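You operate a simulated robot arm through the tools that you are given. There is no shell and no other tool.

Carry out the task below with a simulated two-armed robot. There is one attempt and no reset: what you move stays moved.

TASK
Clear the preset, zero both counts, drop to speed 1 and switch the winder off.
Fine: turn the counter knob to zero and back. Where these are worked on the way, their far stop is far enough and under half their travel is too little: counter knob.

It is judged by the outcome, as a careful person would: the job done as asked, and still so three seconds after it is handed in. It fails if anything else is knocked over, pushed out of place, dropped, spilled or broken.

THE ROBOT
Two 7-joint arms with two-finger parallel grippers on one trunk that stands fixed in place. Base frame: the origin is at the foot of the trunk, x ahead of it, y to its left, z up. Readings come in m, degrees, newtons and seconds.
The left shoulder is at [0.07, 0.187, 1.294], the right one opposite. With the tool pointing down near the work surface each hand reaches from about 0.1 to 0.66 m from the base axis, measured 20 degrees to its own side. Payload 3.91 kg a hand.
The TCP of each hand is the grasp point between the finger pads, 0.03 m short of the fingertips. In the tool frame z runs along the fingers and y along their closing line. Largest opening 0.11 m; finger width 0.02, thickness 0.01; the body of the gripper, 0.048 by 0.112 m, starts 0.055 m behind the TCP.
Orientation is that of the tool frame in the base frame, as a unit quaternion [x, y, z, w]. With the fingers straight down and closing along the base's y, the tool's x points along the base's -x, its y along +y and its z along -z.

THE INTERFACE
- The arms move only by the tool nudge_tool. It takes "left_commands", "right_commands" or both (then of equal length, played together; a hand with none holds still); each is a list that holds one entry, the list of rows, each a list of 7 numbers: the turn, a rotation vector about the tool's x, y, z in units of 5 degrees (1.0 is 5 degrees), then the shift along the tool's x, y, z in units of 20 mm (1.0 is 20 mm), then the gripper command, from -1 (shut) to 1 (fully open), values between in proportion. In form: [[[wx, wy, wz, x, y, z, claw], ...]]. A call has 1 to 20 rows; each row shifts and turns the commanded pose from where the row before left it, along the tool's axes as they then stand. A call with a number of a shift or a turn outside -1 to 1 is refused whole. Rows are played at 5 a second. More than 0.05 m and 8.6 degrees between two rows, or a gripper value outside its range, and nothing of the call is played. A pose out of reach is approached as far as the arm can. The call stops where the force on the tool passes 40 N (or 10 N more than at its start, if that is more) or the arm is blocked; 0.2 s more then pass. The fingers move at their own pace (about 0.072 m/s each) and stop on an object; they squeeze with about 21 N. The grip force told is the motor's: it shows also when the fingers shut on nothing. Time passes only in rows, and 0.2 s behind the last, so rows that do not move let the fingers close. It gives the time, the measured TCP pose, the force on the tool (base axes), the opening and the grip force at its end, in the units of the frame above (readings bear some noise), with the torque about the TCP (base axes, N m) and any sound that the robot's microphone picked up.
- Cameras (640 x 400 px; columns grow to the right, rows downward): "scene" is now at [0.1243, -0.0437, 1.5436]; the picture's right is [-0.47, -0.88, -0.00], its down [-0.44, 0.23, -0.87] and it looks along [0.77, -0.41, -0.49] (base axes); focal length 224 px, centre (320, 200). "left" rides on the left gripper at [0.072, -0.017, -0.103] in its tool frame; the picture's right is [0.23, 0.97, 0.00], its down [-0.76, 0.18, -0.62] and it looks along [-0.61, 0.14, 0.78] (tool axes); focal length 222 px, centre (320, 200). "right" rides on the right gripper at [0.072, 0.017, -0.103] in its tool frame; the picture's right is [-0.23, 0.97, 0.00], its down [-0.76, -0.18, -0.62] and it looks along [-0.61, -0.14, 0.78] (tool axes); focal length 222 px, centre (320, 200). There is no depth. A picture from a camera that has moved, and an enlarged one, comes with that camera's place and axes in the base frame and with its lens. The place of the scene camera against the robot may be out by one fixed shift of up to 0.018 m in any direction.
- capture(camera): a new picture of that camera. No time passes.
- lift_body(by): slides the trunk up (or, below 0, down) by that many m; the arms and the scene camera ride with it, the base frame stays. It gives what a move gives, with no picture.
- turn_head(pan, tilt): turns the head with the scene camera to pan (to the left, within 86 degrees either way) and tilt (down, from -29 to 69), counted from straight ahead of the robot. It gives what a move gives.
- enlarge(camera, box): a new picture of the part [left, top, right, bottom] of that camera's present view, enlarged. No time passes.
- close_job(): hands the job in; it is judged then, once.

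Places have to be worked out from the pictures, the camera data and where the tool is seen. Open the grippers and draw the arms clear of the work before you hand the job in, unless the task says otherwise.

The tools are called after "Emit:" as a command line: name --argument value ..., lists and objects as JSON in quotes. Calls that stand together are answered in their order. nudge_tool: Moves the arms, as the interface text tells. Its arguments: {"type":"object","properties":{"left_commands":{"type":"array","items":{"type":"array","items":{"type":"array","items":{"type":"number"}}}},"right_commands":{"type":"array","items":{"type":"array","items":{"type":"array","items":{"type":"number"}}}}},"required":[]} The other tools are called the same way: lift_body (by) moves the trunk up or down; turn_head (pan, tilt) turns the head that bears the scene camera; capture (camera) takes a picture; enlarge (camera, box) takes an enlarged picture of a part of a camera's view; close_job () hands the job in.

At the start:

```text
clock: 0.0
left_tool_pos: [0.3805, -0.0737, 1.4337]
left_tool_rot: [0.0, 1.0, 0.001, -0.001]
left_force: [0.6, -0.3, -0.3]
left_wrist_torque: [0.01, -0.02, -0.01]
left_width: 0.1101
left_grasp_force: 0.1
right_tool_pos: [0.4288, -0.4662, 1.3714]
right_tool_rot: [-0.001, 1.0, 0.0, 0.0]
right_force: [-0.3, -0.3, 0.4]
right_wrist_torque: [0.03, 0.01, 0.02]
right_width: 0.11
right_grasp_force: 0.0
trunk travel left (down, up): [-0.804, 0.136]
head pan, tilt (commanded): [-27.8, 29.6]
```

scene: 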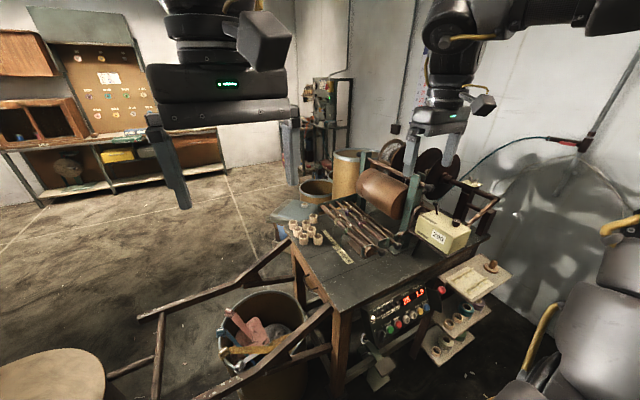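
right: 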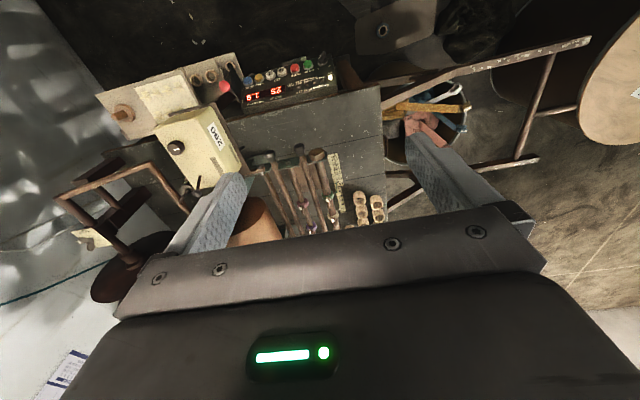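
left: 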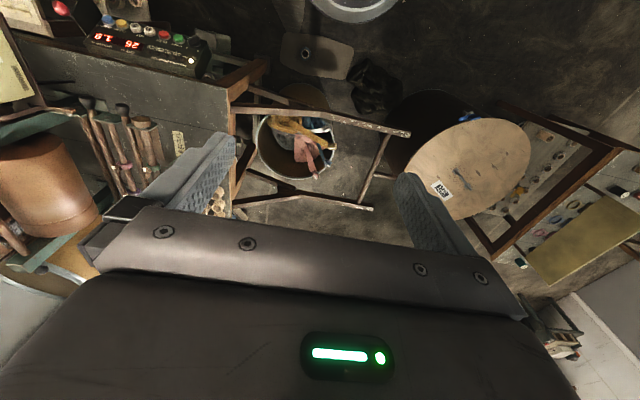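

I start by looking closely at the bench and the control box in the scene view, since the devices are small in these pictures.

Emit:
enlarge --camera "scene" --box '[340, 260, 500, 360]'

Emit:
enlarge --camera "scene" --box '[380, 170, 520, 270]'

Emit:
enlarge --camera "right" --box '[90, 40, 350, 200]'

```text
4.00 times, centred on (420, 310) of scene
camera zoom: at [0.1243, -0.0437, 1.5436], right [-0.47, -0.88, 0.0], down [-0.44, 0.23, -0.87], along [0.77, -0.41, -0.49], focal length 898 px, centre (-80, -240)
```

zoom: 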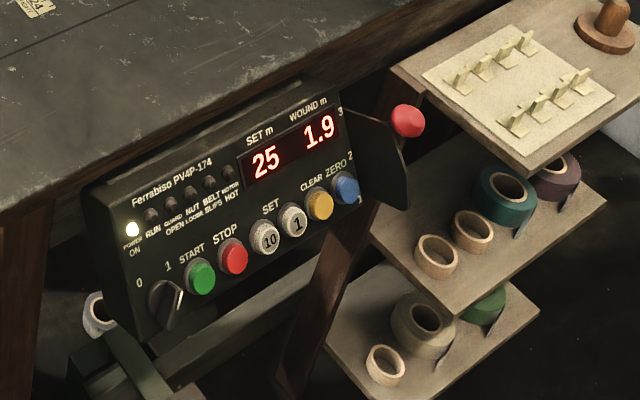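

```text
4.00 times, centred on (450, 220) of scene
camera zoom: at [0.1243, -0.0437, 1.5436], right [-0.47, -0.88, 0.0], down [-0.44, 0.23, -0.87], along [0.77, -0.41, -0.49], focal length 898 px, centre (-200, 120)
```

zoom: 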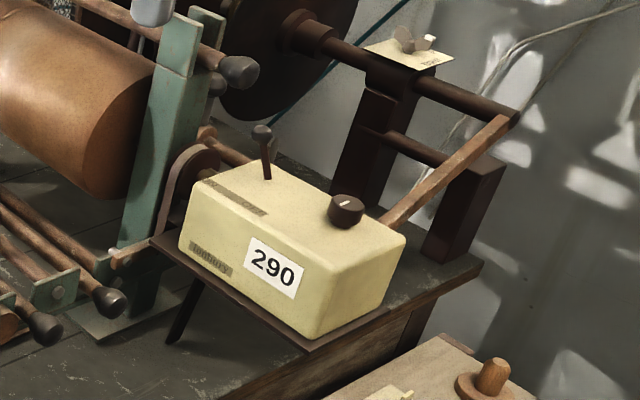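

```text
2.46 times, centred on (220, 120) of right
camera zoom: at [0.3563, -0.4495, 1.475], right [0.23, 0.97, 0.0], down [0.76, -0.18, 0.62], along [0.61, -0.14, -0.78], focal length 547 px, centre (566, 397)
```

zoom: 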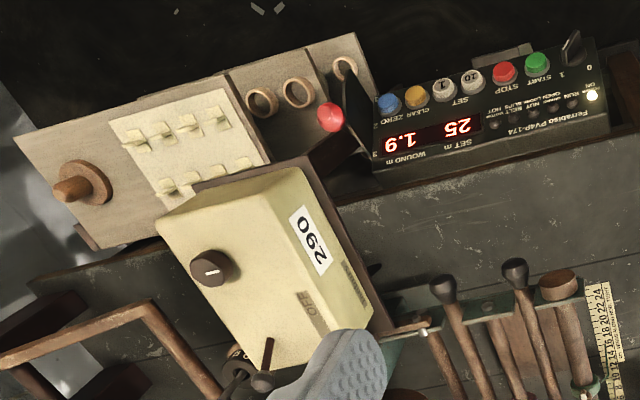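

The panel (START/STOP, 10/1, CLEAR, ZERO, 0/1 switch, red ball lever) sits under the bench edge, roughly at (0.44, -0.55, 0.71), and the yellow "290" counter box stands on the bench top. I turn the head towards them for a better view.

Emit:
turn_head --pan -48 --tilt 45

```text
clock: 0.8
left_tool_pos: [0.3792, -0.0737, 1.4329]
left_tool_rot: [0.0, 1.0, 0.0, -0.001]
left_force: [-0.3, 0.2, 0.6]
left_wrist_torque: [0.03, 0.02, 0.04]
left_width: 0.1101
left_grasp_force: 0.0
right_tool_pos: [0.4277, -0.4667, 1.3708]
right_tool_rot: [-0.001, 1.0, 0.0, 0.0]
right_force: [0.5, -0.8, -0.3]
right_wrist_torque: [0.02, 0.04, -0.03]
right_width: 0.11
right_grasp_force: 0.0
trunk travel left (down, up): [-0.804, 0.136]
head pan, tilt (commanded): [-48.0, 45.0]
```

I take the new view to place the panel and counter box.

Emit:
capture --camera "scene"

Emit:
enlarge --camera "right" --box '[150, 110, 270, 200]'

Emit:
enlarge --camera "right" --box '[190, 50, 350, 150]'

```text
taken
camera scene: at [0.0987, -0.0618, 1.5204], right [-0.74, -0.67, 0.0], down [-0.47, 0.52, -0.71], along [0.47, -0.53, -0.71], focal length 224 px, centre (320, 200)
```

scene: 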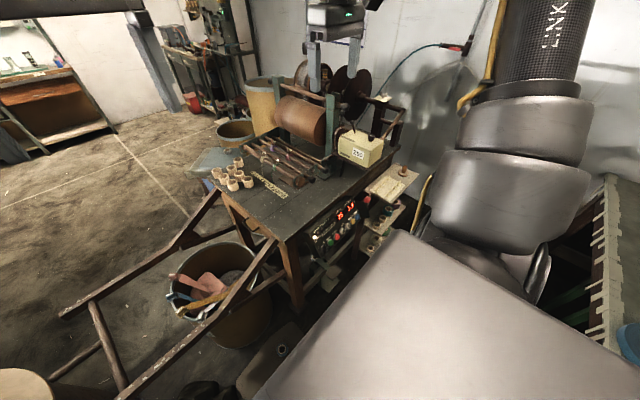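

```text
4.44 times, centred on (210, 155) of right
camera zoom: at [0.3562, -0.4495, 1.475], right [0.23, 0.97, 0.0], down [0.76, -0.18, 0.62], along [0.61, -0.14, -0.78], focal length 987 px, centre (809, 400)
```

zoom: 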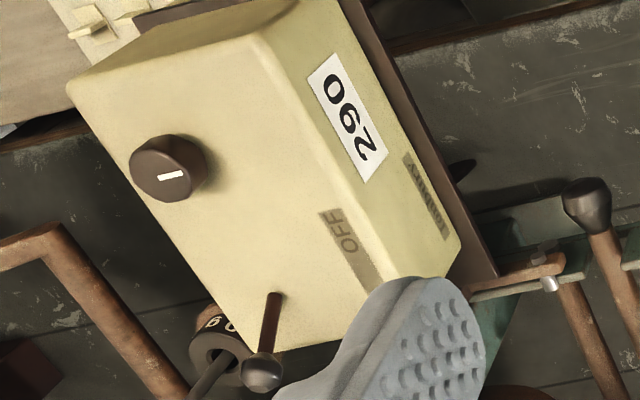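

```text
4.00 times, centred on (270, 100) of right
camera zoom: at [0.3562, -0.4495, 1.475], right [0.23, 0.97, 0.0], down [0.76, -0.18, 0.62], along [0.61, -0.14, -0.78], focal length 888 px, centre (520, 600)
```

zoom: 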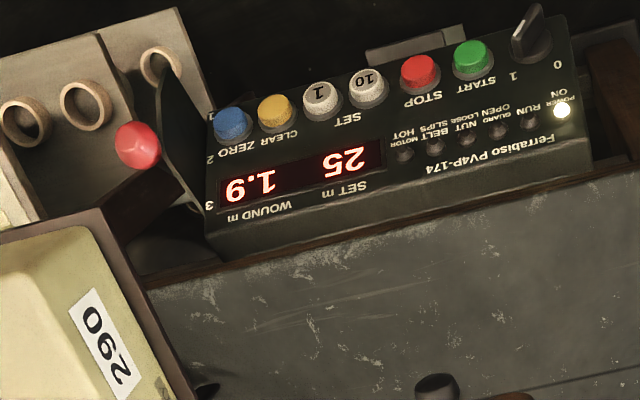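

From the two views I place the counter knob near (0.475, -0.76, 1.09), the counter's lever ball near (0.556, -0.745, 1.13), bench top about z 0.87 with its front edge near x 0.5. I move the right hand back and to the right, well above everything, to look at the counter box more closely.

Emit:
nudge_tool --right_commands '[[[0, 0, 0, 0.625, -0.9375, 0, 1], [0, 0, 0, 0.625, -0.9375, 0, 1], [0, 0, 0, 0.625, -0.9375, 0, 1], [0, 0, 0, 0.625, -0.9375, 0, 1], [0, 0, 0, 0.625, -0.9375, 0, 1], [0, 0, 0, 0.625, -0.9375, 0, 1], [0, 0, 0, 0.625, -0.9375, 0, 1], [0, 0, 0, 0.625, -0.9375, 0, 1]]]'

Emit:
capture --camera "right"

Emit:
capture --camera "scene"

```text
clock: 2.6
left_tool_pos: [0.38, -0.0739, 1.4333]
left_tool_rot: [0.001, 1.0, 0.001, 0.0]
left_force: [-0.4, -0.7, 0.4]
left_wrist_torque: [0.04, 0.0, 0.0]
left_width: 0.1099
left_grasp_force: 0.0
right_tool_pos: [0.3272, -0.6179, 1.3712]
right_tool_rot: [0.0, 1.0, 0.001, 0.0]
right_force: [-0.7, 0.3, -0.4]
right_wrist_torque: [0.02, 0.0, 0.01]
right_width: 0.11
right_grasp_force: 0.0
trunk travel left (down, up): [-0.804, 0.136]
head pan, tilt (commanded): [-48.0, 45.0]
```

```text
taken
camera right: at [0.2559, -0.6007, 1.4744], right [0.23, 0.97, 0.0], down [0.76, -0.18, 0.62], along [0.61, -0.14, -0.78], focal length 222 px, centre (320, 200)
```

right: 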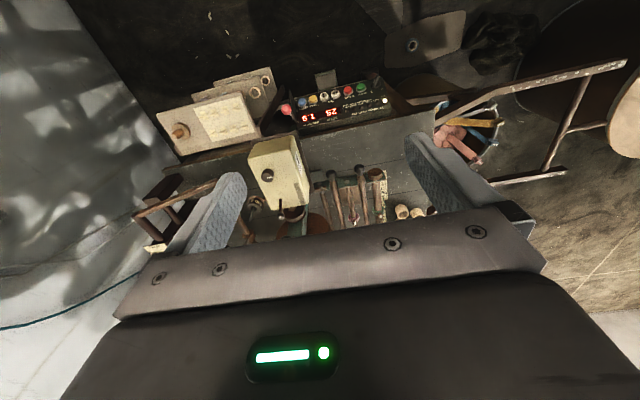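

```text
taken
camera scene: at [0.098, -0.063, 1.5204], right [-0.74, -0.67, 0.0], down [-0.47, 0.53, -0.71], along [0.47, -0.52, -0.71], focal length 224 px, centre (320, 200)
```

scene: 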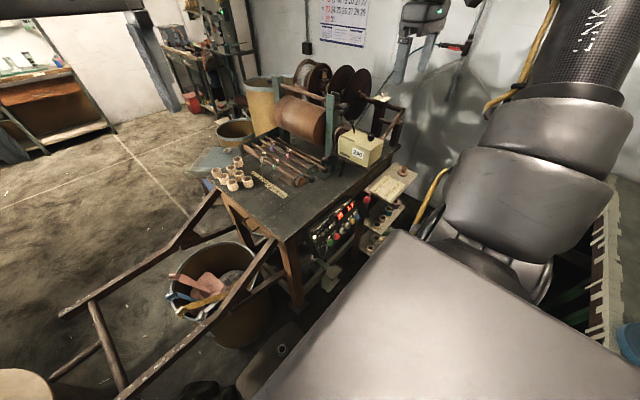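

Now a close look at the box, its lever and OFF label, and the panel from this place.

Emit:
enlarge --camera "right" --box '[230, 125, 330, 225]'

Emit:
enlarge --camera "right" --box '[250, 70, 410, 140]'

Emit:
enlarge --camera "scene" --box '[320, 90, 420, 190]'

Emit:
enlarge --camera "scene" --box '[290, 180, 410, 270]'

```text
4.00 times, centred on (280, 175) of right
camera zoom: at [0.2559, -0.6007, 1.4744], right [0.23, 0.97, 0.0], down [0.76, -0.18, 0.62], along [0.61, -0.14, -0.78], focal length 888 px, centre (480, 300)
```

zoom: 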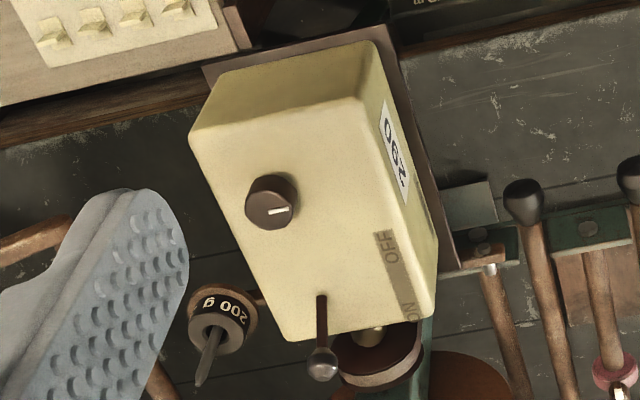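

```text
4.00 times, centred on (330, 105) of right
camera zoom: at [0.2559, -0.6007, 1.4744], right [0.23, 0.97, 0.0], down [0.76, -0.18, 0.62], along [0.61, -0.14, -0.78], focal length 888 px, centre (280, 580)
```

zoom: 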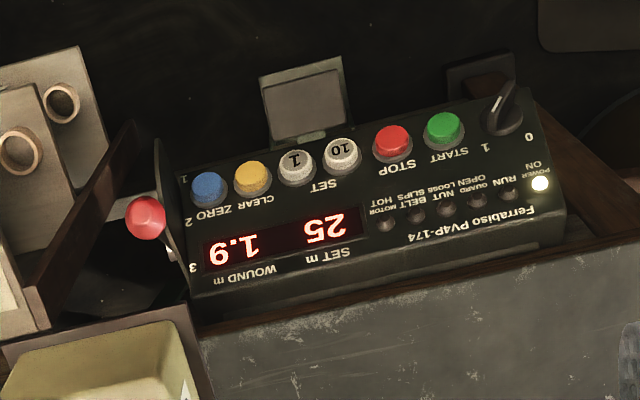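

```text
4.00 times, centred on (370, 140) of scene
camera zoom: at [0.098, -0.063, 1.5204], right [-0.74, -0.67, 0.0], down [-0.47, 0.53, -0.71], along [0.47, -0.52, -0.71], focal length 898 px, centre (120, 440)
```

zoom: 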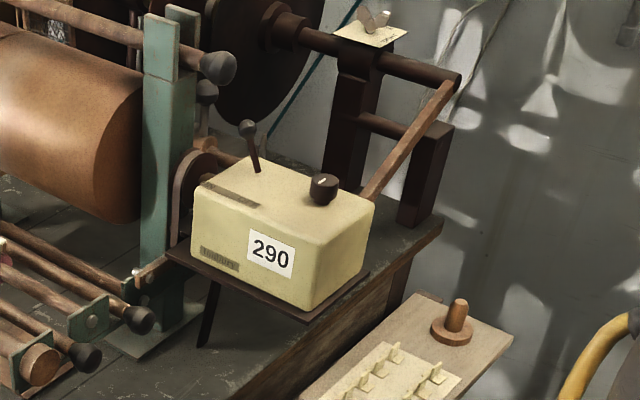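

```text
4.44 times, centred on (350, 225) of scene
camera zoom: at [0.098, -0.063, 1.5204], right [-0.74, -0.67, 0.0], down [-0.47, 0.53, -0.71], along [0.47, -0.52, -0.71], focal length 998 px, centre (187, 89)
```

zoom: 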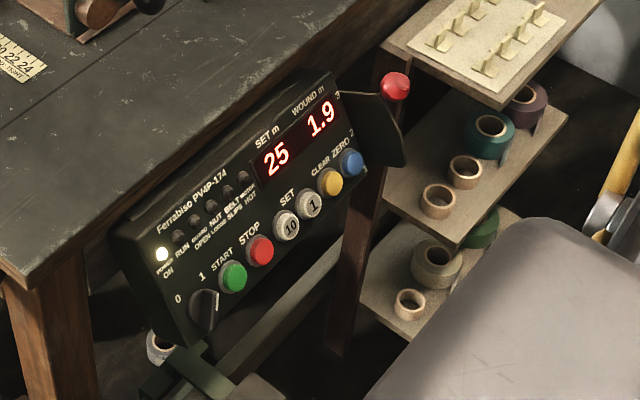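

The counter's lever is marked OFF (near) / ON (far) and the knob with a white pointer sits at about (0.470, -0.760, 1.09); panel shows SET 25, WOUND 1.9, with the speed lever (1/2/3) at its right side. I test whether the right hand reaches above the knob with the tool down, stopping well above it.

Emit:
nudge_tool --right_commands '[[[0, 0, 0, -0.72, -0.71, 0.5, 0.4], [0, 0, 0, -0.72, -0.71, 0.5, 0.4], [0, 0, 0, -0.72, -0.71, 0.5, 0.4], [0, 0, 0, -0.72, -0.71, 0.5, 0.4], [0, 0, 0, -0.72, -0.71, 0.5, 0.4], [0, 0, 0, -0.72, -0.71, 0.5, 0.4], [0, 0, 0, -0.72, -0.71, 0.5, 0.4], [0, 0, 0, -0.72, -0.71, 0.5, 0.4], [0, 0, 0, -0.72, -0.71, 0.5, 0.4], [0, 0, 0, -0.72, -0.71, 0.5, 0.4]]]'

Emit:
capture --camera "right"

Emit:
capture --camera "scene"

```text
clock: 4.8
left_tool_pos: [0.3813, -0.0733, 1.4337]
left_tool_rot: [0.0, 1.0, 0.001, -0.002]
left_force: [0.5, 0.7, 0.4]
left_wrist_torque: [-0.01, -0.02, -0.02]
left_width: 0.1099
left_grasp_force: 0.0
right_tool_pos: [0.4754, -0.7583, 1.2702]
right_tool_rot: [0.0, 1.0, 0.001, 0.001]
right_force: [0.4, -0.2, 0.0]
right_wrist_torque: [-0.01, 0.01, 0.01]
right_width: 0.0772
right_grasp_force: 0.1
trunk travel left (down, up): [-0.804, 0.136]
head pan, tilt (commanded): [-48.0, 45.0]
```

```text
taken
camera right: at [0.4031, -0.7422, 1.3733], right [0.23, 0.97, 0.0], down [0.76, -0.18, 0.62], along [0.61, -0.14, -0.78], focal length 222 px, centre (320, 200)
```

right: 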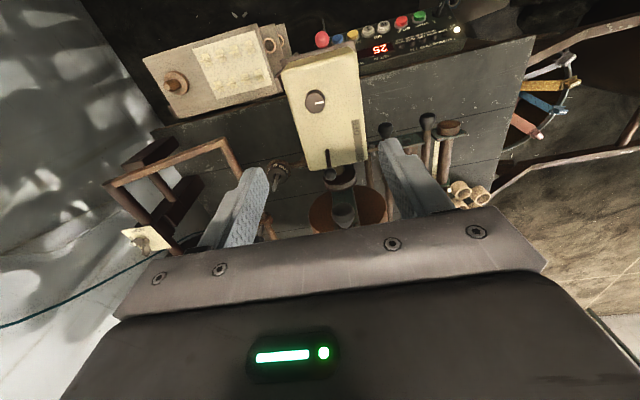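

```text
taken
camera scene: at [0.0997, -0.0634, 1.5203], right [-0.74, -0.67, 0.0], down [-0.47, 0.53, -0.71], along [0.47, -0.52, -0.71], focal length 224 px, centre (320, 200)
```

scene: 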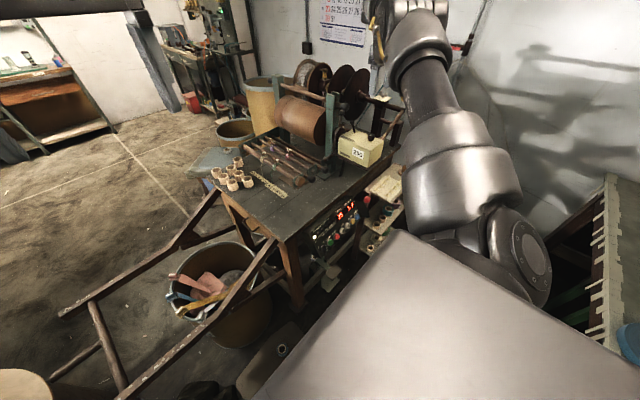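

The right hand reads (0.475, -0.758, 1.27), and the knob appears in its camera just where I expect it, so it's reachable. I look closer at the scene view, since I can't pick out the gripper over the box there.

Emit:
enlarge --camera "scene" --box '[310, 0, 470, 190]'

Emit:
enlarge --camera "right" --box '[260, 40, 400, 200]'

Emit:
capture --camera "left"

```text
2.11 times, centred on (390, 95) of scene
camera zoom: at [0.0997, -0.0634, 1.5203], right [-0.74, -0.67, 0.0], down [-0.47, 0.53, -0.71], along [0.47, -0.52, -0.71], focal length 473 px, centre (173, 421)
```

zoom: 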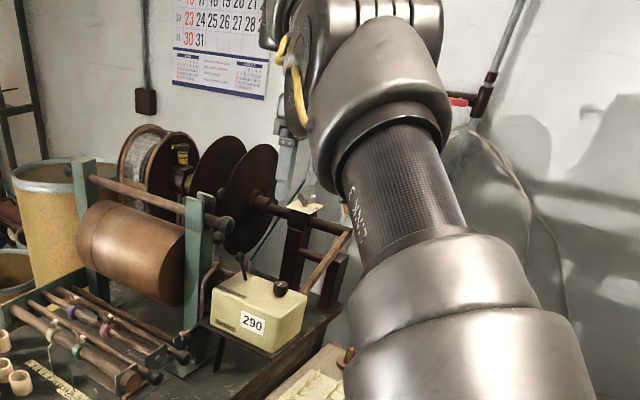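

```text
2.50 times, centred on (330, 120) of right
camera zoom: at [0.4031, -0.7422, 1.3733], right [0.23, 0.97, 0.0], down [0.76, -0.18, 0.62], along [0.61, -0.14, -0.78], focal length 555 px, centre (295, 400)
```

zoom: 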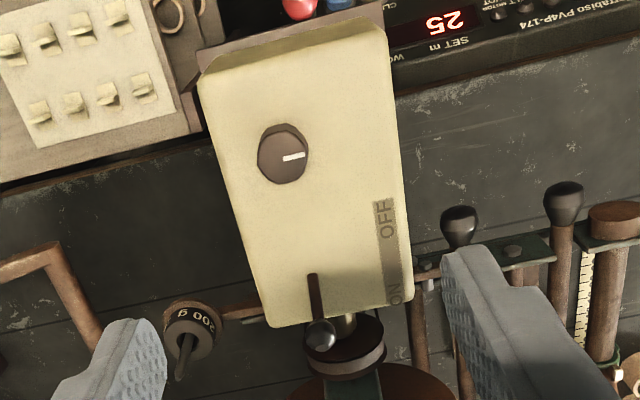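

```text
taken
camera left: at [0.3089, -0.0912, 1.5359], right [-0.23, 0.97, 0.0], down [0.76, 0.18, 0.62], along [0.61, 0.14, -0.78], focal length 222 px, centre (320, 200)
```

left: 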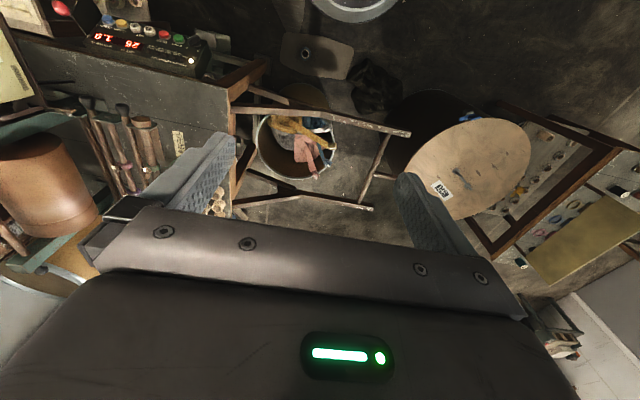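

Three right-camera views put the knob top at about (0.479, -0.765, 1.074), about 24 mm across. I centre over it and come down to just above the knob, fingers half open.

Emit:
nudge_tool --right_commands '[[[0, 0, 0, -0.18, -0.33, 0.8, 0.1], [0, 0, 0, 0, 0, 1, 0.1], [0, 0, 0, 0, 0, 1, 0.1], [0, 0, 0, 0, 0, 1, 0.1], [0, 0, 0, 0, 0, 1, 0.1], [0, 0, 0, 0, 0, 1, 0.1], [0, 0, 0, 0, 0, 1, 0.1], [0, 0, 0, 0, 0, 0.6, 0.1]]]'

Emit:
capture --camera "right"

Emit:
enlarge --camera "scene" --box '[320, 60, 420, 190]'

```text
clock: 6.6
left_tool_pos: [0.3801, -0.0742, 1.4333]
left_tool_rot: [0.001, 1.0, 0.001, 0.0]
left_force: [0.8, -0.2, -0.5]
left_wrist_torque: [0.03, 0.0, 0.01]
left_width: 0.1099
left_grasp_force: 0.1
right_tool_pos: [0.4764, -0.7648, 1.1236]
right_tool_rot: [0.0, 1.0, 0.001, 0.0]
right_force: [-0.6, 0.4, 1.0]
right_wrist_torque: [-0.01, 0.03, 0.01]
right_width: 0.0605
right_grasp_force: 0.0
trunk travel left (down, up): [-0.804, 0.136]
head pan, tilt (commanded): [-48.0, 45.0]
```

```text
taken
camera right: at [0.4044, -0.7487, 1.226], right [0.23, 0.97, 0.0], down [0.76, -0.18, 0.62], along [0.61, -0.14, -0.78], focal length 222 px, centre (320, 200)
```

right: 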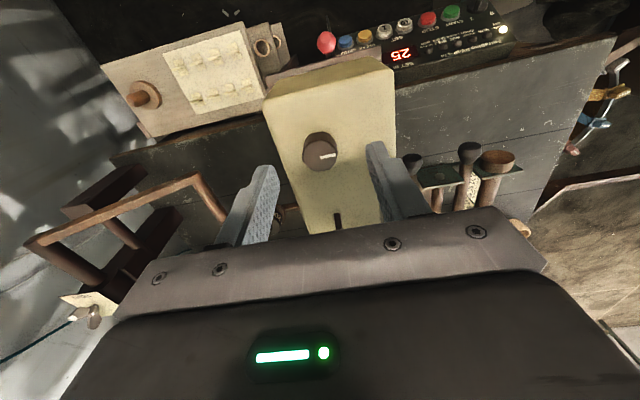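

```text
3.08 times, centred on (370, 125) of scene
camera zoom: at [0.0988, -0.0626, 1.5204], right [-0.74, -0.67, 0.0], down [-0.47, 0.53, -0.71], along [0.47, -0.53, -0.71], focal length 691 px, centre (166, 431)
```

zoom: 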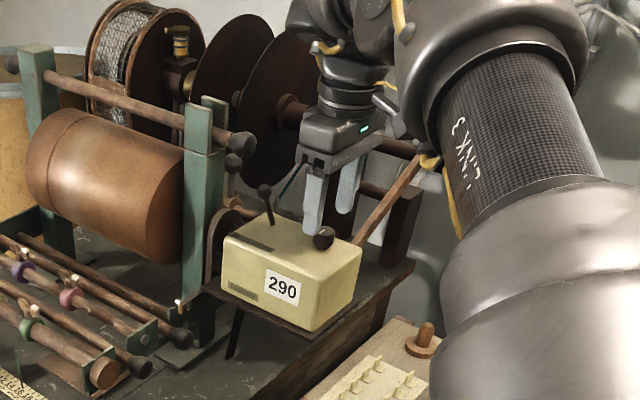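

Knob still projects to (0.4795, -0.765, ~1.074), between the fingers. I go down so the tips reach about z 1.062 and close on the knob.

Emit:
nudge_tool --right_commands '[[[0, 0, 0, -0.15, 0, 0.8, 0.1], [0, 0, 0, 0, 0, 0.8, 0.1], [0, 0, 0, 0, 0, 0, -1], [0, 0, 0, 0, 0, 0, -1], [0, 0, 0, 0, 0, 0, -1], [0, 0, 0, 0, 0, 0, -1]]]'

Emit:
capture --camera "right"

Emit:
enlarge --camera "scene" --box '[330, 100, 410, 170]'

```text
clock: 8.0
left_tool_pos: [0.3798, -0.0754, 1.4345]
left_tool_rot: [0.0, 1.0, 0.0, 0.0]
left_force: [0.2, -0.9, -0.4]
left_wrist_torque: [-0.02, -0.02, -0.02]
left_width: 0.1101
left_grasp_force: 0.0
right_tool_pos: [0.4794, -0.7652, 1.091]
right_tool_rot: [0.0, 1.0, -0.001, 0.0]
right_force: [1.3, -10.8, 3.8]
right_wrist_torque: [-0.36, -0.04, 0.05]
right_width: 0.0254
right_grasp_force: 45.1
trunk travel left (down, up): [-0.804, 0.136]
head pan, tilt (commanded): [-48.0, 45.0]
```

```text
taken
camera right: at [0.4071, -0.7489, 1.1937], right [0.23, 0.97, 0.0], down [0.76, -0.18, 0.62], along [0.61, -0.14, -0.78], focal length 222 px, centre (320, 200)
```

right: 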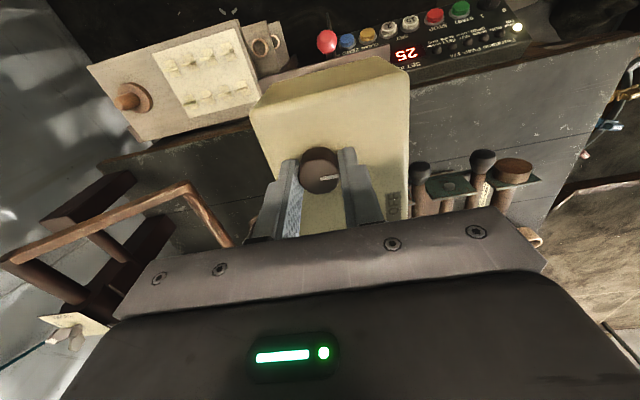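

```text
5.71 times, centred on (370, 135) of scene
camera zoom: at [0.0985, -0.064, 1.5204], right [-0.74, -0.67, 0.0], down [-0.47, 0.53, -0.71], along [0.47, -0.52, -0.71], focal length 1283 px, centre (34, 571)
```

zoom: 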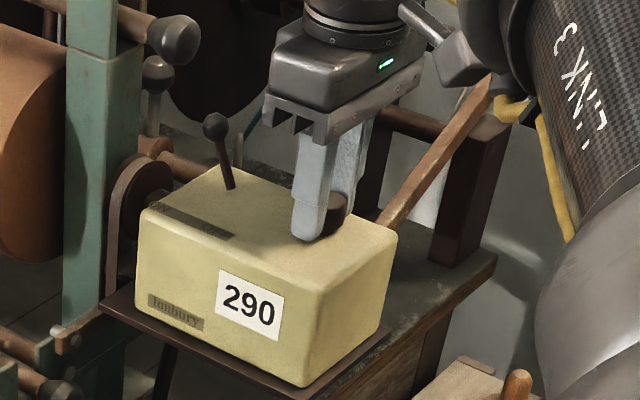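

The fingers hold the knob (25 mm wide). I ease the sideways load by a millimetre and try a small clockwise turn (about tool z) while watching torque and the 290 reading.

Emit:
nudge_tool --right_commands '[[[0, 0, 0, 0, -0.06, 0, -1], [0, 0, 1, 0, 0, 0, -1], [0, 0, 1, 0, 0, 0, -1], [0, 0, 1, 0, 0, 0, -1]]]'

Emit:
enlarge --camera "right" --box '[240, 120, 400, 220]'

Emit:
enlarge --camera "scene" --box '[330, 100, 410, 170]'

```text
clock: 9.0
left_tool_pos: [0.3796, -0.0721, 1.4337]
left_tool_rot: [0.0, 1.0, -0.001, 0.0]
left_force: [0.2, 0.4, -0.4]
left_wrist_torque: [0.01, -0.01, 0.01]
left_width: 0.11
left_grasp_force: 0.1
right_tool_pos: [0.4795, -0.766, 1.0905]
right_tool_rot: [0.132, 0.991, 0.0, 0.0]
right_force: [-2.6, 4.6, -6.8]
right_wrist_torque: [-0.15, -0.52, -0.02]
right_width: 0.0257
right_grasp_force: 44.9
trunk travel left (down, up): [-0.804, 0.136]
head pan, tilt (commanded): [-48.0, 45.0]
```

```text
4.00 times, centred on (320, 170) of right
camera zoom: at [0.4142, -0.7315, 1.194], right [0.47, 0.88, 0.0], down [0.69, -0.37, 0.62], along [0.55, -0.29, -0.78], focal length 888 px, centre (320, 320)
```

zoom: 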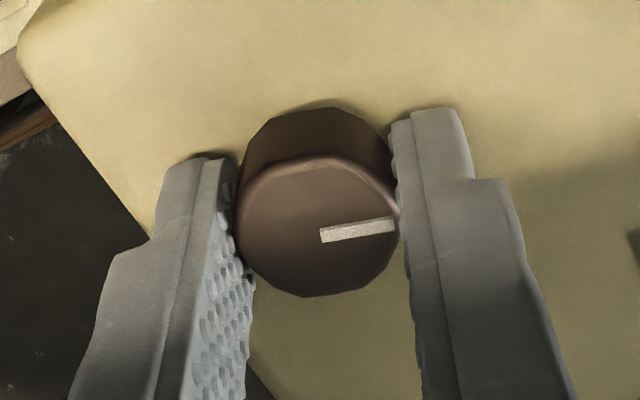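

```text
5.71 times, centred on (370, 135) of scene
camera zoom: at [0.0987, -0.0624, 1.5203], right [-0.74, -0.67, 0.0], down [-0.47, 0.53, -0.71], along [0.47, -0.52, -0.71], focal length 1283 px, centre (34, 571)
```

zoom: 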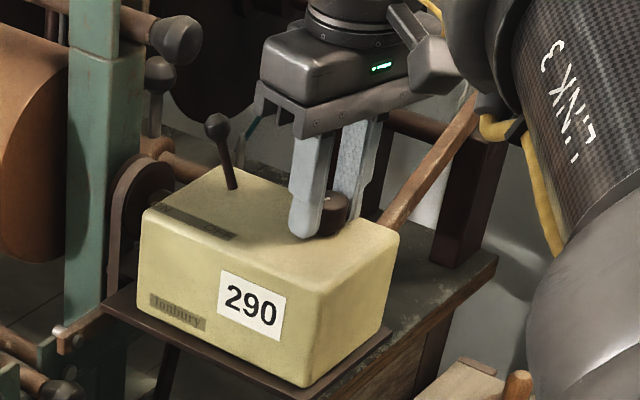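

The knob followed the hand 15 degrees clockwise with almost no torque; the count still reads 290. I keep turning clockwise.

Emit:
nudge_tool --right_commands '[[[0, 0, 1, 0, 0, 0, -1], [0, 0, 1, 0, 0, 0, -1], [0, 0, 1, 0, 0, 0, -1], [0, 0, 1, 0, 0, 0, -1], [0, 0, 1, 0, 0, 0, -1], [0, 0, 1, 0, 0, 0, -1], [0, 0, 1, 0, 0, 0, -1], [0, 0, 1, 0, 0, 0, -1]]]'

Emit:
enlarge --camera "right" --box '[240, 120, 400, 220]'

Emit:
enlarge --camera "scene" --box '[330, 100, 410, 170]'

```text
clock: 10.8
left_tool_pos: [0.3808, -0.0745, 1.4341]
left_tool_rot: [-0.001, 1.0, 0.001, -0.001]
left_force: [0.0, -0.5, -0.6]
left_wrist_torque: [-0.01, 0.02, 0.02]
left_width: 0.11
left_grasp_force: 0.1
right_tool_pos: [0.479, -0.7667, 1.0906]
right_tool_rot: [0.462, 0.887, 0.001, -0.001]
right_force: [-5.0, 5.1, -11.5]
right_wrist_torque: [0.51, 0.43, 0.01]
right_width: 0.0254
right_grasp_force: 44.7
trunk travel left (down, up): [-0.804, 0.136]
head pan, tilt (commanded): [-48.0, 45.0]
```

```text
4.00 times, centred on (320, 170) of right
camera zoom: at [0.4516, -0.6984, 1.194], right [0.93, 0.37, 0.0], down [0.29, -0.73, 0.62], along [0.23, -0.58, -0.78], focal length 888 px, centre (320, 320)
```

zoom: 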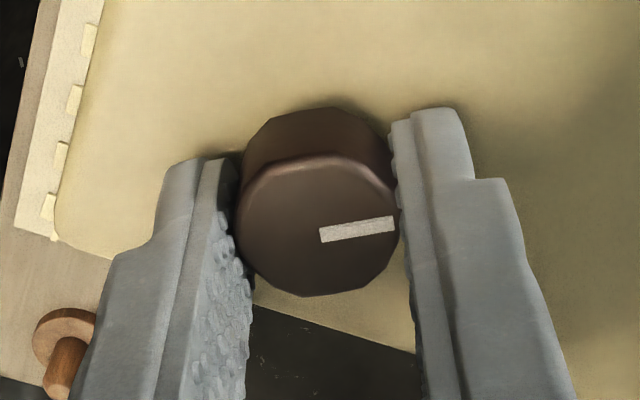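

```text
5.71 times, centred on (370, 135) of scene
camera zoom: at [0.0989, -0.0631, 1.5203], right [-0.74, -0.67, 0.0], down [-0.47, 0.53, -0.71], along [0.47, -0.52, -0.71], focal length 1283 px, centre (34, 571)
```

zoom: 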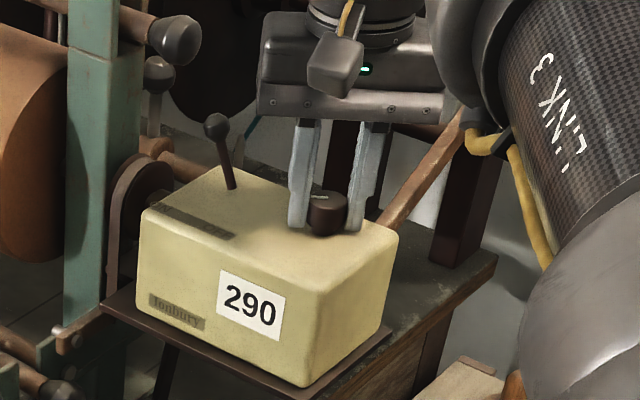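

Still free at 55 degrees clockwise, no torque about z, and 290 unchanged. I continue to look for the stop.

Emit:
nudge_tool --right_commands '[[[0, 0, 1, 0, 0, 0, -1], [0, 0, 1, 0, 0, 0, -1], [0, 0, 1, 0, 0, 0, -1], [0, 0, 1, 0, 0, 0, -1], [0, 0, 1, 0, 0, 0, -1], [0, 0, 1, 0, 0, 0, -1], [0, 0, 1, 0, 0, 0, -1], [0, 0, 1, 0, 0, 0, -1]]]'

Emit:
enlarge --camera "right" --box '[240, 120, 400, 220]'

Emit:
enlarge --camera "scene" --box '[330, 100, 410, 170]'

```text
clock: 12.6
left_tool_pos: [0.385, -0.0803, 1.4328]
left_tool_rot: [-0.001, 1.0, 0.003, -0.002]
left_force: [-0.9, 0.6, 0.3]
left_wrist_torque: [0.0, 0.01, 0.02]
left_width: 0.1098
left_grasp_force: 0.1
right_tool_pos: [0.4766, -0.7666, 1.0911]
right_tool_rot: [0.736, 0.677, 0.0, 0.003]
right_force: [18.0, -21.3, -5.6]
right_wrist_torque: [-1.55, -0.4, -0.03]
right_width: 0.0255
right_grasp_force: 45.1
right hand out of reach, approached as far as the arm can: row 7, 8
trunk travel left (down, up): [-0.804, 0.136]
head pan, tilt (commanded): [-48.0, 45.0]
```

```text
4.00 times, centred on (320, 170) of right
camera zoom: at [0.5003, -0.6963, 1.1939], right [0.95, -0.31, 0.0], down [-0.24, -0.74, 0.62], along [-0.19, -0.6, -0.78], focal length 888 px, centre (320, 320)
```

zoom: 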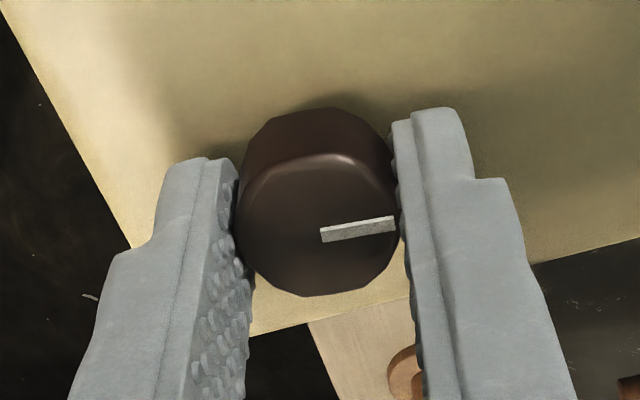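

```text
5.71 times, centred on (370, 135) of scene
camera zoom: at [0.1041, -0.0714, 1.52], right [-0.74, -0.67, 0.0], down [-0.48, 0.53, -0.7], along [0.47, -0.52, -0.71], focal length 1283 px, centre (34, 571)
```

zoom: 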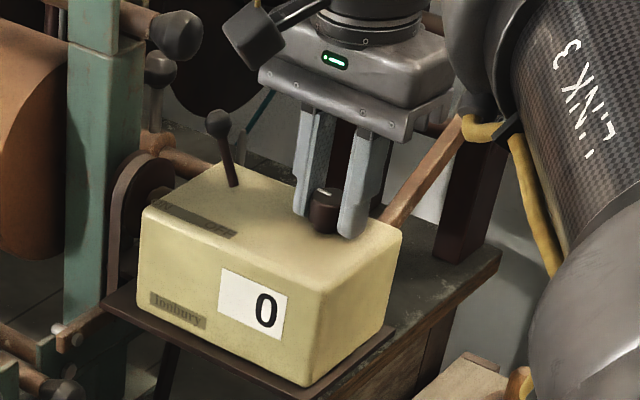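

The count now reads 0 at about 95 degrees of turn, near the arm's reach limit. I turn the knob back the same amount.

Emit:
nudge_tool --right_commands '[[[0, 0, -1, 0, 0, 0, -1], [0, 0, -1, 0, 0, 0, -1], [0, 0, -1, 0, 0, 0, -1], [0, 0, -1, 0, 0, 0, -1], [0, 0, -1, 0, 0, 0, -1], [0, 0, -1, 0, 0, 0, -1], [0, 0, -1, 0, 0, 0, -1], [0, 0, -1, 0, 0, 0, -1], [0, 0, -1, 0, 0, 0, -1], [0, 0, -1, 0, 0, 0, -1]]]'

Emit:
enlarge --camera "right" --box '[240, 120, 400, 220]'

Emit:
enlarge --camera "scene" --box '[330, 100, 410, 170]'

```text
clock: 14.8
left_tool_pos: [0.3851, -0.0784, 1.4321]
left_tool_rot: [-0.001, 1.0, 0.002, -0.002]
left_force: [-0.7, -0.6, 0.1]
left_wrist_torque: [-0.01, 0.0, -0.01]
left_width: 0.1101
left_grasp_force: 0.0
right_tool_pos: [0.4738, -0.7635, 1.0913]
right_tool_rot: [0.382, 0.924, 0.002, -0.002]
right_force: [23.3, -21.2, 7.8]
right_wrist_torque: [-0.55, -0.56, -0.01]
right_width: 0.0252
right_grasp_force: 45.6
trunk travel left (down, up): [-0.804, 0.136]
head pan, tilt (commanded): [-48.0, 45.0]
```

```text
4.00 times, centred on (320, 170) of right
camera zoom: at [0.4363, -0.7005, 1.1941], right [0.85, 0.53, 0.0], down [0.42, -0.67, 0.62], along [0.33, -0.53, -0.78], focal length 888 px, centre (320, 320)
```

zoom: 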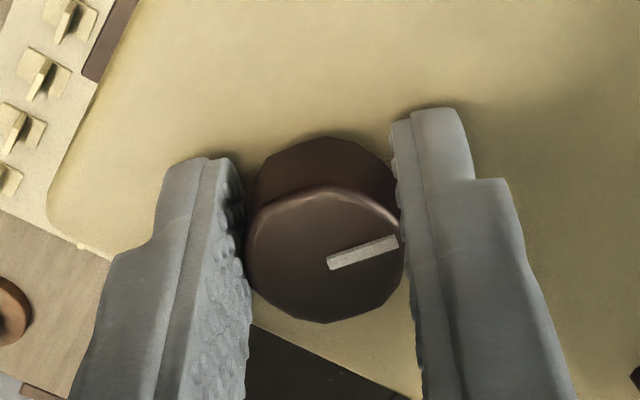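

```text
5.71 times, centred on (370, 135) of scene
camera zoom: at [0.1035, -0.0665, 1.5199], right [-0.74, -0.67, 0.0], down [-0.48, 0.53, -0.7], along [0.47, -0.52, -0.71], focal length 1283 px, centre (34, 571)
```

zoom: 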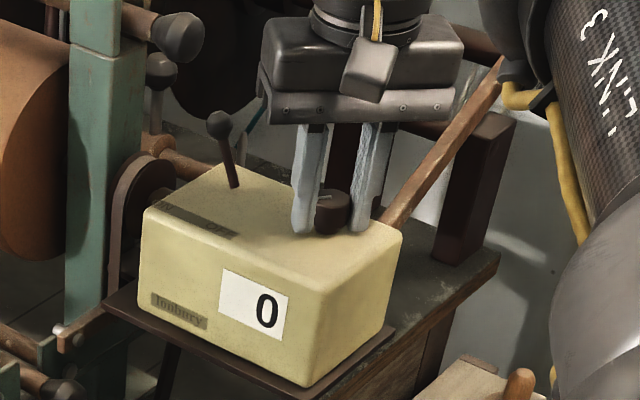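

Zero stays on the display while turning back. A side load of about 30 N has built up because the hand is 5 mm off the knob axis, so I recentre and then turn the remaining 45 degrees back.

Emit:
nudge_tool --right_commands '[[[0, 0, 0, -0.28, 0.07, 0, -1], [0, 0, -1, 0, 0, 0, -1], [0, 0, -1, 0, 0, 0, -1], [0, 0, -1, 0, 0, 0, -1], [0, 0, -1, 0, 0, 0, -1]]]'

Emit:
enlarge --camera "right" --box '[240, 120, 400, 220]'

```text
clock: 16.0
left_tool_pos: [0.3797, -0.0756, 1.4334]
left_tool_rot: [-0.001, 1.0, 0.001, -0.002]
left_force: [0.5, 0.5, 0.1]
left_wrist_torque: [0.01, -0.03, -0.01]
left_width: 0.1099
left_grasp_force: 0.1
right_tool_pos: [0.4746, -0.7648, 1.0906]
right_tool_rot: [0.218, 0.976, 0.003, -0.004]
right_force: [-5.8, 8.7, -21.6]
right_wrist_torque: [0.55, 0.98, 0.01]
right_width: 0.0253
right_grasp_force: 45.2
trunk travel left (down, up): [-0.804, 0.136]
head pan, tilt (commanded): [-48.0, 45.0]
```

```text
4.00 times, centred on (320, 170) of right
camera zoom: at [0.4168, -0.7191, 1.1946], right [0.62, 0.79, 0.0], down [0.62, -0.49, 0.62], along [0.49, -0.38, -0.79], focal length 888 px, centre (320, 320)
```

zoom: 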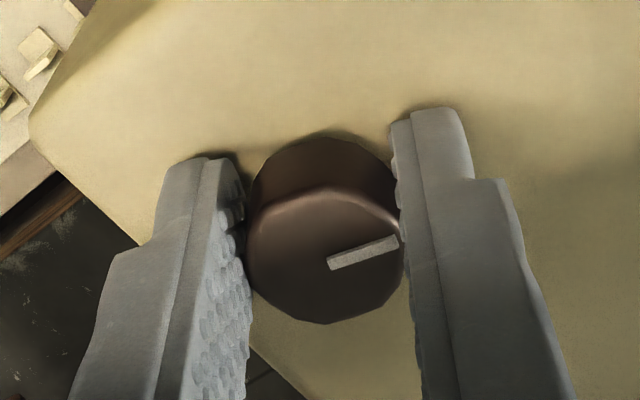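

25 degrees remain; I turn the rest back and check the pointer against its starting direction (+y).

Emit:
nudge_tool --right_commands '[[[0, 0, -1, 0, 0, 0.05, -1], [0, 0, -1, 0, 0, 0, -1], [0, 0, -1, 0, 0, 0, -1], [0, 0, -1, 0, 0, 0, -1], [0, 0, -1, 0, 0, 0, -1]]]'

Emit:
enlarge --camera "right" --box '[240, 120, 400, 220]'

Emit:
enlarge --camera "scene" --box '[330, 100, 410, 170]'

```text
clock: 17.2
left_tool_pos: [0.3805, -0.0767, 1.4338]
left_tool_rot: [0.0, 1.0, 0.002, 0.0]
left_force: [0.3, -0.2, 0.1]
left_wrist_torque: [-0.03, -0.03, -0.03]
left_width: 0.1101
left_grasp_force: 0.1
right_tool_pos: [0.4758, -0.7664, 1.0923]
right_tool_rot: [-0.001, 1.0, -0.001, 0.001]
right_force: [-8.7, 3.2, -17.1]
right_wrist_torque: [-0.03, 0.36, -0.25]
right_width: 0.0255
right_grasp_force: 45.1
trunk travel left (down, up): [-0.804, 0.136]
head pan, tilt (commanded): [-48.0, 45.0]
```

```text
4.00 times, centred on (320, 170) of right
camera zoom: at [0.4036, -0.7492, 1.1958], right [0.23, 0.97, 0.0], down [0.76, -0.18, 0.62], along [0.61, -0.14, -0.78], focal length 888 px, centre (320, 320)
```

zoom: 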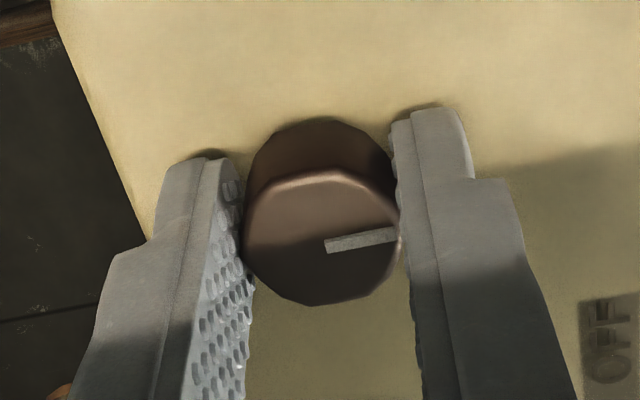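

```text
5.71 times, centred on (370, 135) of scene
camera zoom: at [0.0986, -0.0651, 1.5203], right [-0.74, -0.67, 0.0], down [-0.47, 0.53, -0.71], along [0.47, -0.52, -0.71], focal length 1283 px, centre (34, 571)
```

zoom: 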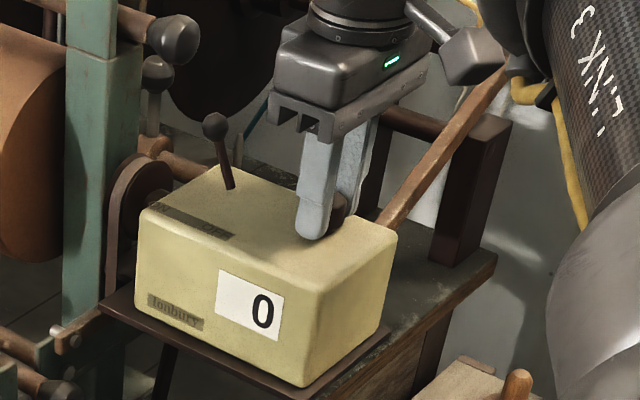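

The pointer is back at its starting direction with a light end-stop torque, and the count shows 0. I open the fingers and lift clear.

Emit:
nudge_tool --right_commands '[[[0, 0, 0, 0, 0, 0, 0.2], [0, 0, 0, 0, 0, 0, 0.2], [0, 0, 0, 0, 0, 0, 0.2], [0, 0, 0, 0, 0, -1, 0.2], [0, 0, 0, 0, 0, -1, 0.2], [0, 0, 0, 0, 0, -1, 0.2], [0, 0, 0, 0, 0, -1, 0.2], [0, 0, 0, 0, 0, -1, 0.2], [0, 0, 0, 0, 0, -1, 0.2], [0, 0, 0, 0, 0, -1, 0.2], [0, 0, 0, 0, 0, -1, 0.2], [0, 0, 0, 0, 0, -1, 0.2]]]'

Emit:
capture --camera "right"

Emit:
enlarge --camera "scene" --box '[330, 100, 410, 170]'

```text
clock: 19.8
left_tool_pos: [0.3793, -0.0727, 1.4332]
left_tool_rot: [0.0, 1.0, 0.0, 0.0]
left_force: [-0.3, 0.5, -0.3]
left_wrist_torque: [0.0, 0.03, -0.02]
left_width: 0.1102
left_grasp_force: 0.0
right_tool_pos: [0.4745, -0.7623, 1.2729]
right_tool_rot: [0.0, 1.0, 0.0, 0.0]
right_force: [-0.5, 0.2, -0.4]
right_wrist_torque: [-0.02, 0.01, 0.05]
right_width: 0.0662
right_grasp_force: 0.0
trunk travel left (down, up): [-0.804, 0.136]
head pan, tilt (commanded): [-48.0, 45.0]
```

```text
taken
camera right: at [0.4033, -0.7455, 1.3766], right [0.23, 0.97, 0.0], down [0.76, -0.18, 0.62], along [0.61, -0.14, -0.78], focal length 222 px, centre (320, 200)
```

right: 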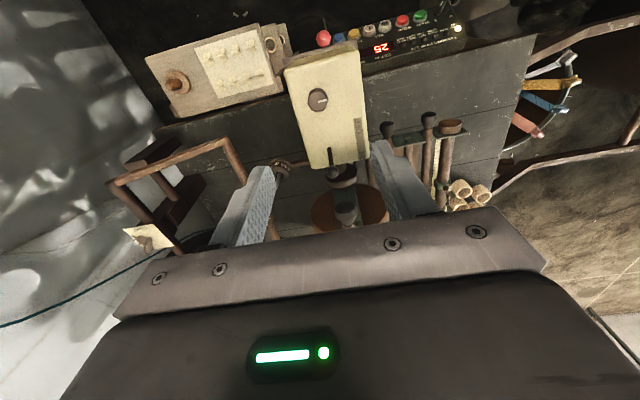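

```text
5.71 times, centred on (370, 135) of scene
camera zoom: at [0.0983, -0.0618, 1.5204], right [-0.74, -0.67, 0.0], down [-0.47, 0.53, -0.71], along [0.47, -0.53, -0.71], focal length 1283 px, centre (34, 571)
```

zoom: 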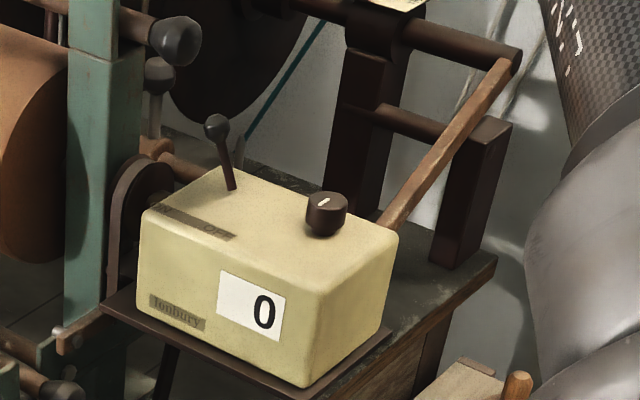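

Counter reads 0 with its knob back at rest. From the views the panel buttons lie at x≈0.447, z≈0.69, from START (y −0.506) to ZERO (y −0.701), switch at y −0.457, face tilted back about 30°, speed ball at (0.433, −0.744, 0.783), i.e. at "3". I draw both hands back from the bench before lowering the trunk.

Emit:
nudge_tool --right_commands '[[[0, 0, 0, 0.98, 0.58, 0, -0.2], [0, 0, 0, 0.98, 0.58, 0, -0.2], [0, 0, 0, 0.98, 0.58, 0, -0.2], [0, 0, 0, 0.98, 0.58, 0, -0.2], [0, 0, 0, 0.98, 0.58, 0, -0.2], [0, 0, 0, 0.98, 0.58, 0, -0.2], [0, 0, 0, 0.98, 0.58, 0, -0.2], [0, 0, 0, 0.98, 0.58, 0, -0.2], [0, 0, 0, 0.98, 0.58, 0, -0.2], [0, 0, 0, 0.98, 0.58, 0, -0.2], [0, 0, 0, 0.98, 0.58, 0, -0.2], [0, 0, 0, 0.98, 0.58, 0, -0.2], [0, 0, 0, 0.98, 0.58, 0, -0.2], [0, 0, 0, 0.98, 0.58, 0, -0.2]]]' --left_commands '[[[0, 0, 0, 0.46, 0.8, 0, 1], [0, 0, 0, 0.46, 0.8, 0, 1], [0, 0, 0, 0.46, 0.8, 0, 1], [0, 0, 0, 0.46, 0.8, 0, 1], [0, 0, 0, 0.46, 0.8, 0, 1], [0, 0, 0, 0.46, 0.8, 0, 1], [0, 0, 0, 0.46, 0.8, 0, 1], [0, 0, 0, 0.46, 0.8, 0, 1], [0, 0, 0, 0.46, 0.8, 0, 1], [0, 0, 0, 0.46, 0.8, 0, 1], [0, 0, 0, 0.46, 0.8, 0, 1], [0, 0, 0, 0.46, 0.8, 0, 1], [0, 0, 0, 0.46, 0.8, 0, 1], [0, 0, 0, 0.46, 0.8, 0, 1]]]'

Emit:
capture --camera "right"

Emit:
capture --camera "scene"

Emit:
capture --camera "left"

```text
clock: 22.8
left_tool_pos: [0.2485, 0.1533, 1.4334]
left_tool_rot: [0.0, 1.0, 0.0, 0.0]
left_force: [-0.1, 0.2, -0.3]
left_wrist_torque: [-0.01, 0.0, 0.02]
left_width: 0.11
left_grasp_force: 0.1
right_tool_pos: [0.1959, -0.5986, 1.2744]
right_tool_rot: [0.0, 1.0, -0.002, 0.001]
right_force: [0.0, 0.6, 0.6]
right_wrist_torque: [-0.01, 0.0, -0.01]
right_width: 0.044
right_grasp_force: 0.0
trunk travel left (down, up): [-0.804, 0.136]
head pan, tilt (commanded): [-48.0, 45.0]
```

```text
taken
camera right: at [0.1248, -0.5815, 1.3781], right [0.23, 0.97, 0.0], down [0.76, -0.18, 0.62], along [0.61, -0.14, -0.78], focal length 222 px, centre (320, 200)
```

right: 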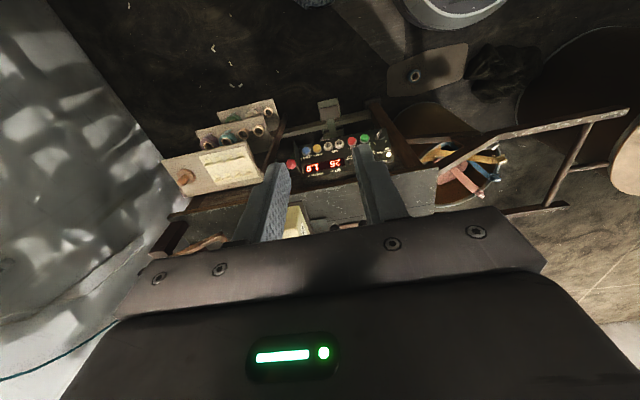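

```text
taken
camera scene: at [0.0964, -0.0598, 1.5207], right [-0.74, -0.67, 0.0], down [-0.47, 0.52, -0.71], along [0.47, -0.53, -0.71], focal length 224 px, centre (320, 200)
```

scene: 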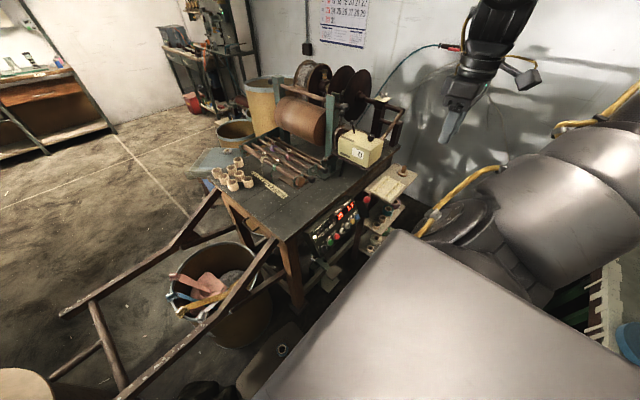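

```text
taken
camera left: at [0.1762, 0.1367, 1.5353], right [-0.23, 0.97, 0.0], down [0.76, 0.18, 0.62], along [0.61, 0.14, -0.78], focal length 222 px, centre (320, 200)
```

left: 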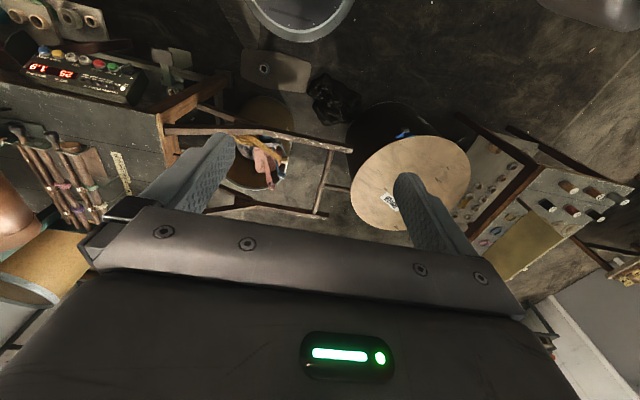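

Before lowering I check the space beside the right elbow by turning the head further right.

Emit:
turn_head --pan -86 --tilt 40

Emit:
capture --camera "scene"

```text
clock: 23.9
left_tool_pos: [0.2505, 0.1504, 1.4322]
left_tool_rot: [-0.001, 1.0, 0.0, -0.001]
left_force: [0.2, 0.0, -0.1]
left_wrist_torque: [0.02, -0.03, 0.02]
left_width: 0.1098
left_grasp_force: 0.1
right_tool_pos: [0.1993, -0.6014, 1.2731]
right_tool_rot: [0.001, 1.0, 0.0, 0.0]
right_force: [0.1, 0.2, 0.6]
right_wrist_torque: [0.01, 0.0, -0.02]
right_width: 0.0439
right_grasp_force: 0.1
trunk travel left (down, up): [-0.804, 0.136]
head pan, tilt (commanded): [-85.9, 40.0]
```

```text
taken
camera scene: at [0.0502, -0.0867, 1.5276], right [-1.0, -0.07, 0.0], down [-0.05, 0.64, -0.77], along [0.05, -0.76, -0.64], focal length 224 px, centre (320, 200)
```

scene: 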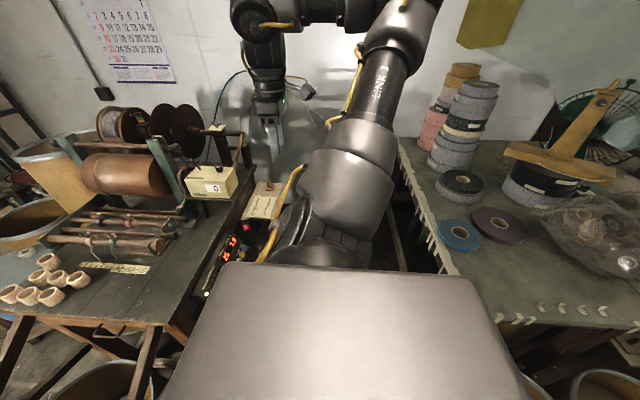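

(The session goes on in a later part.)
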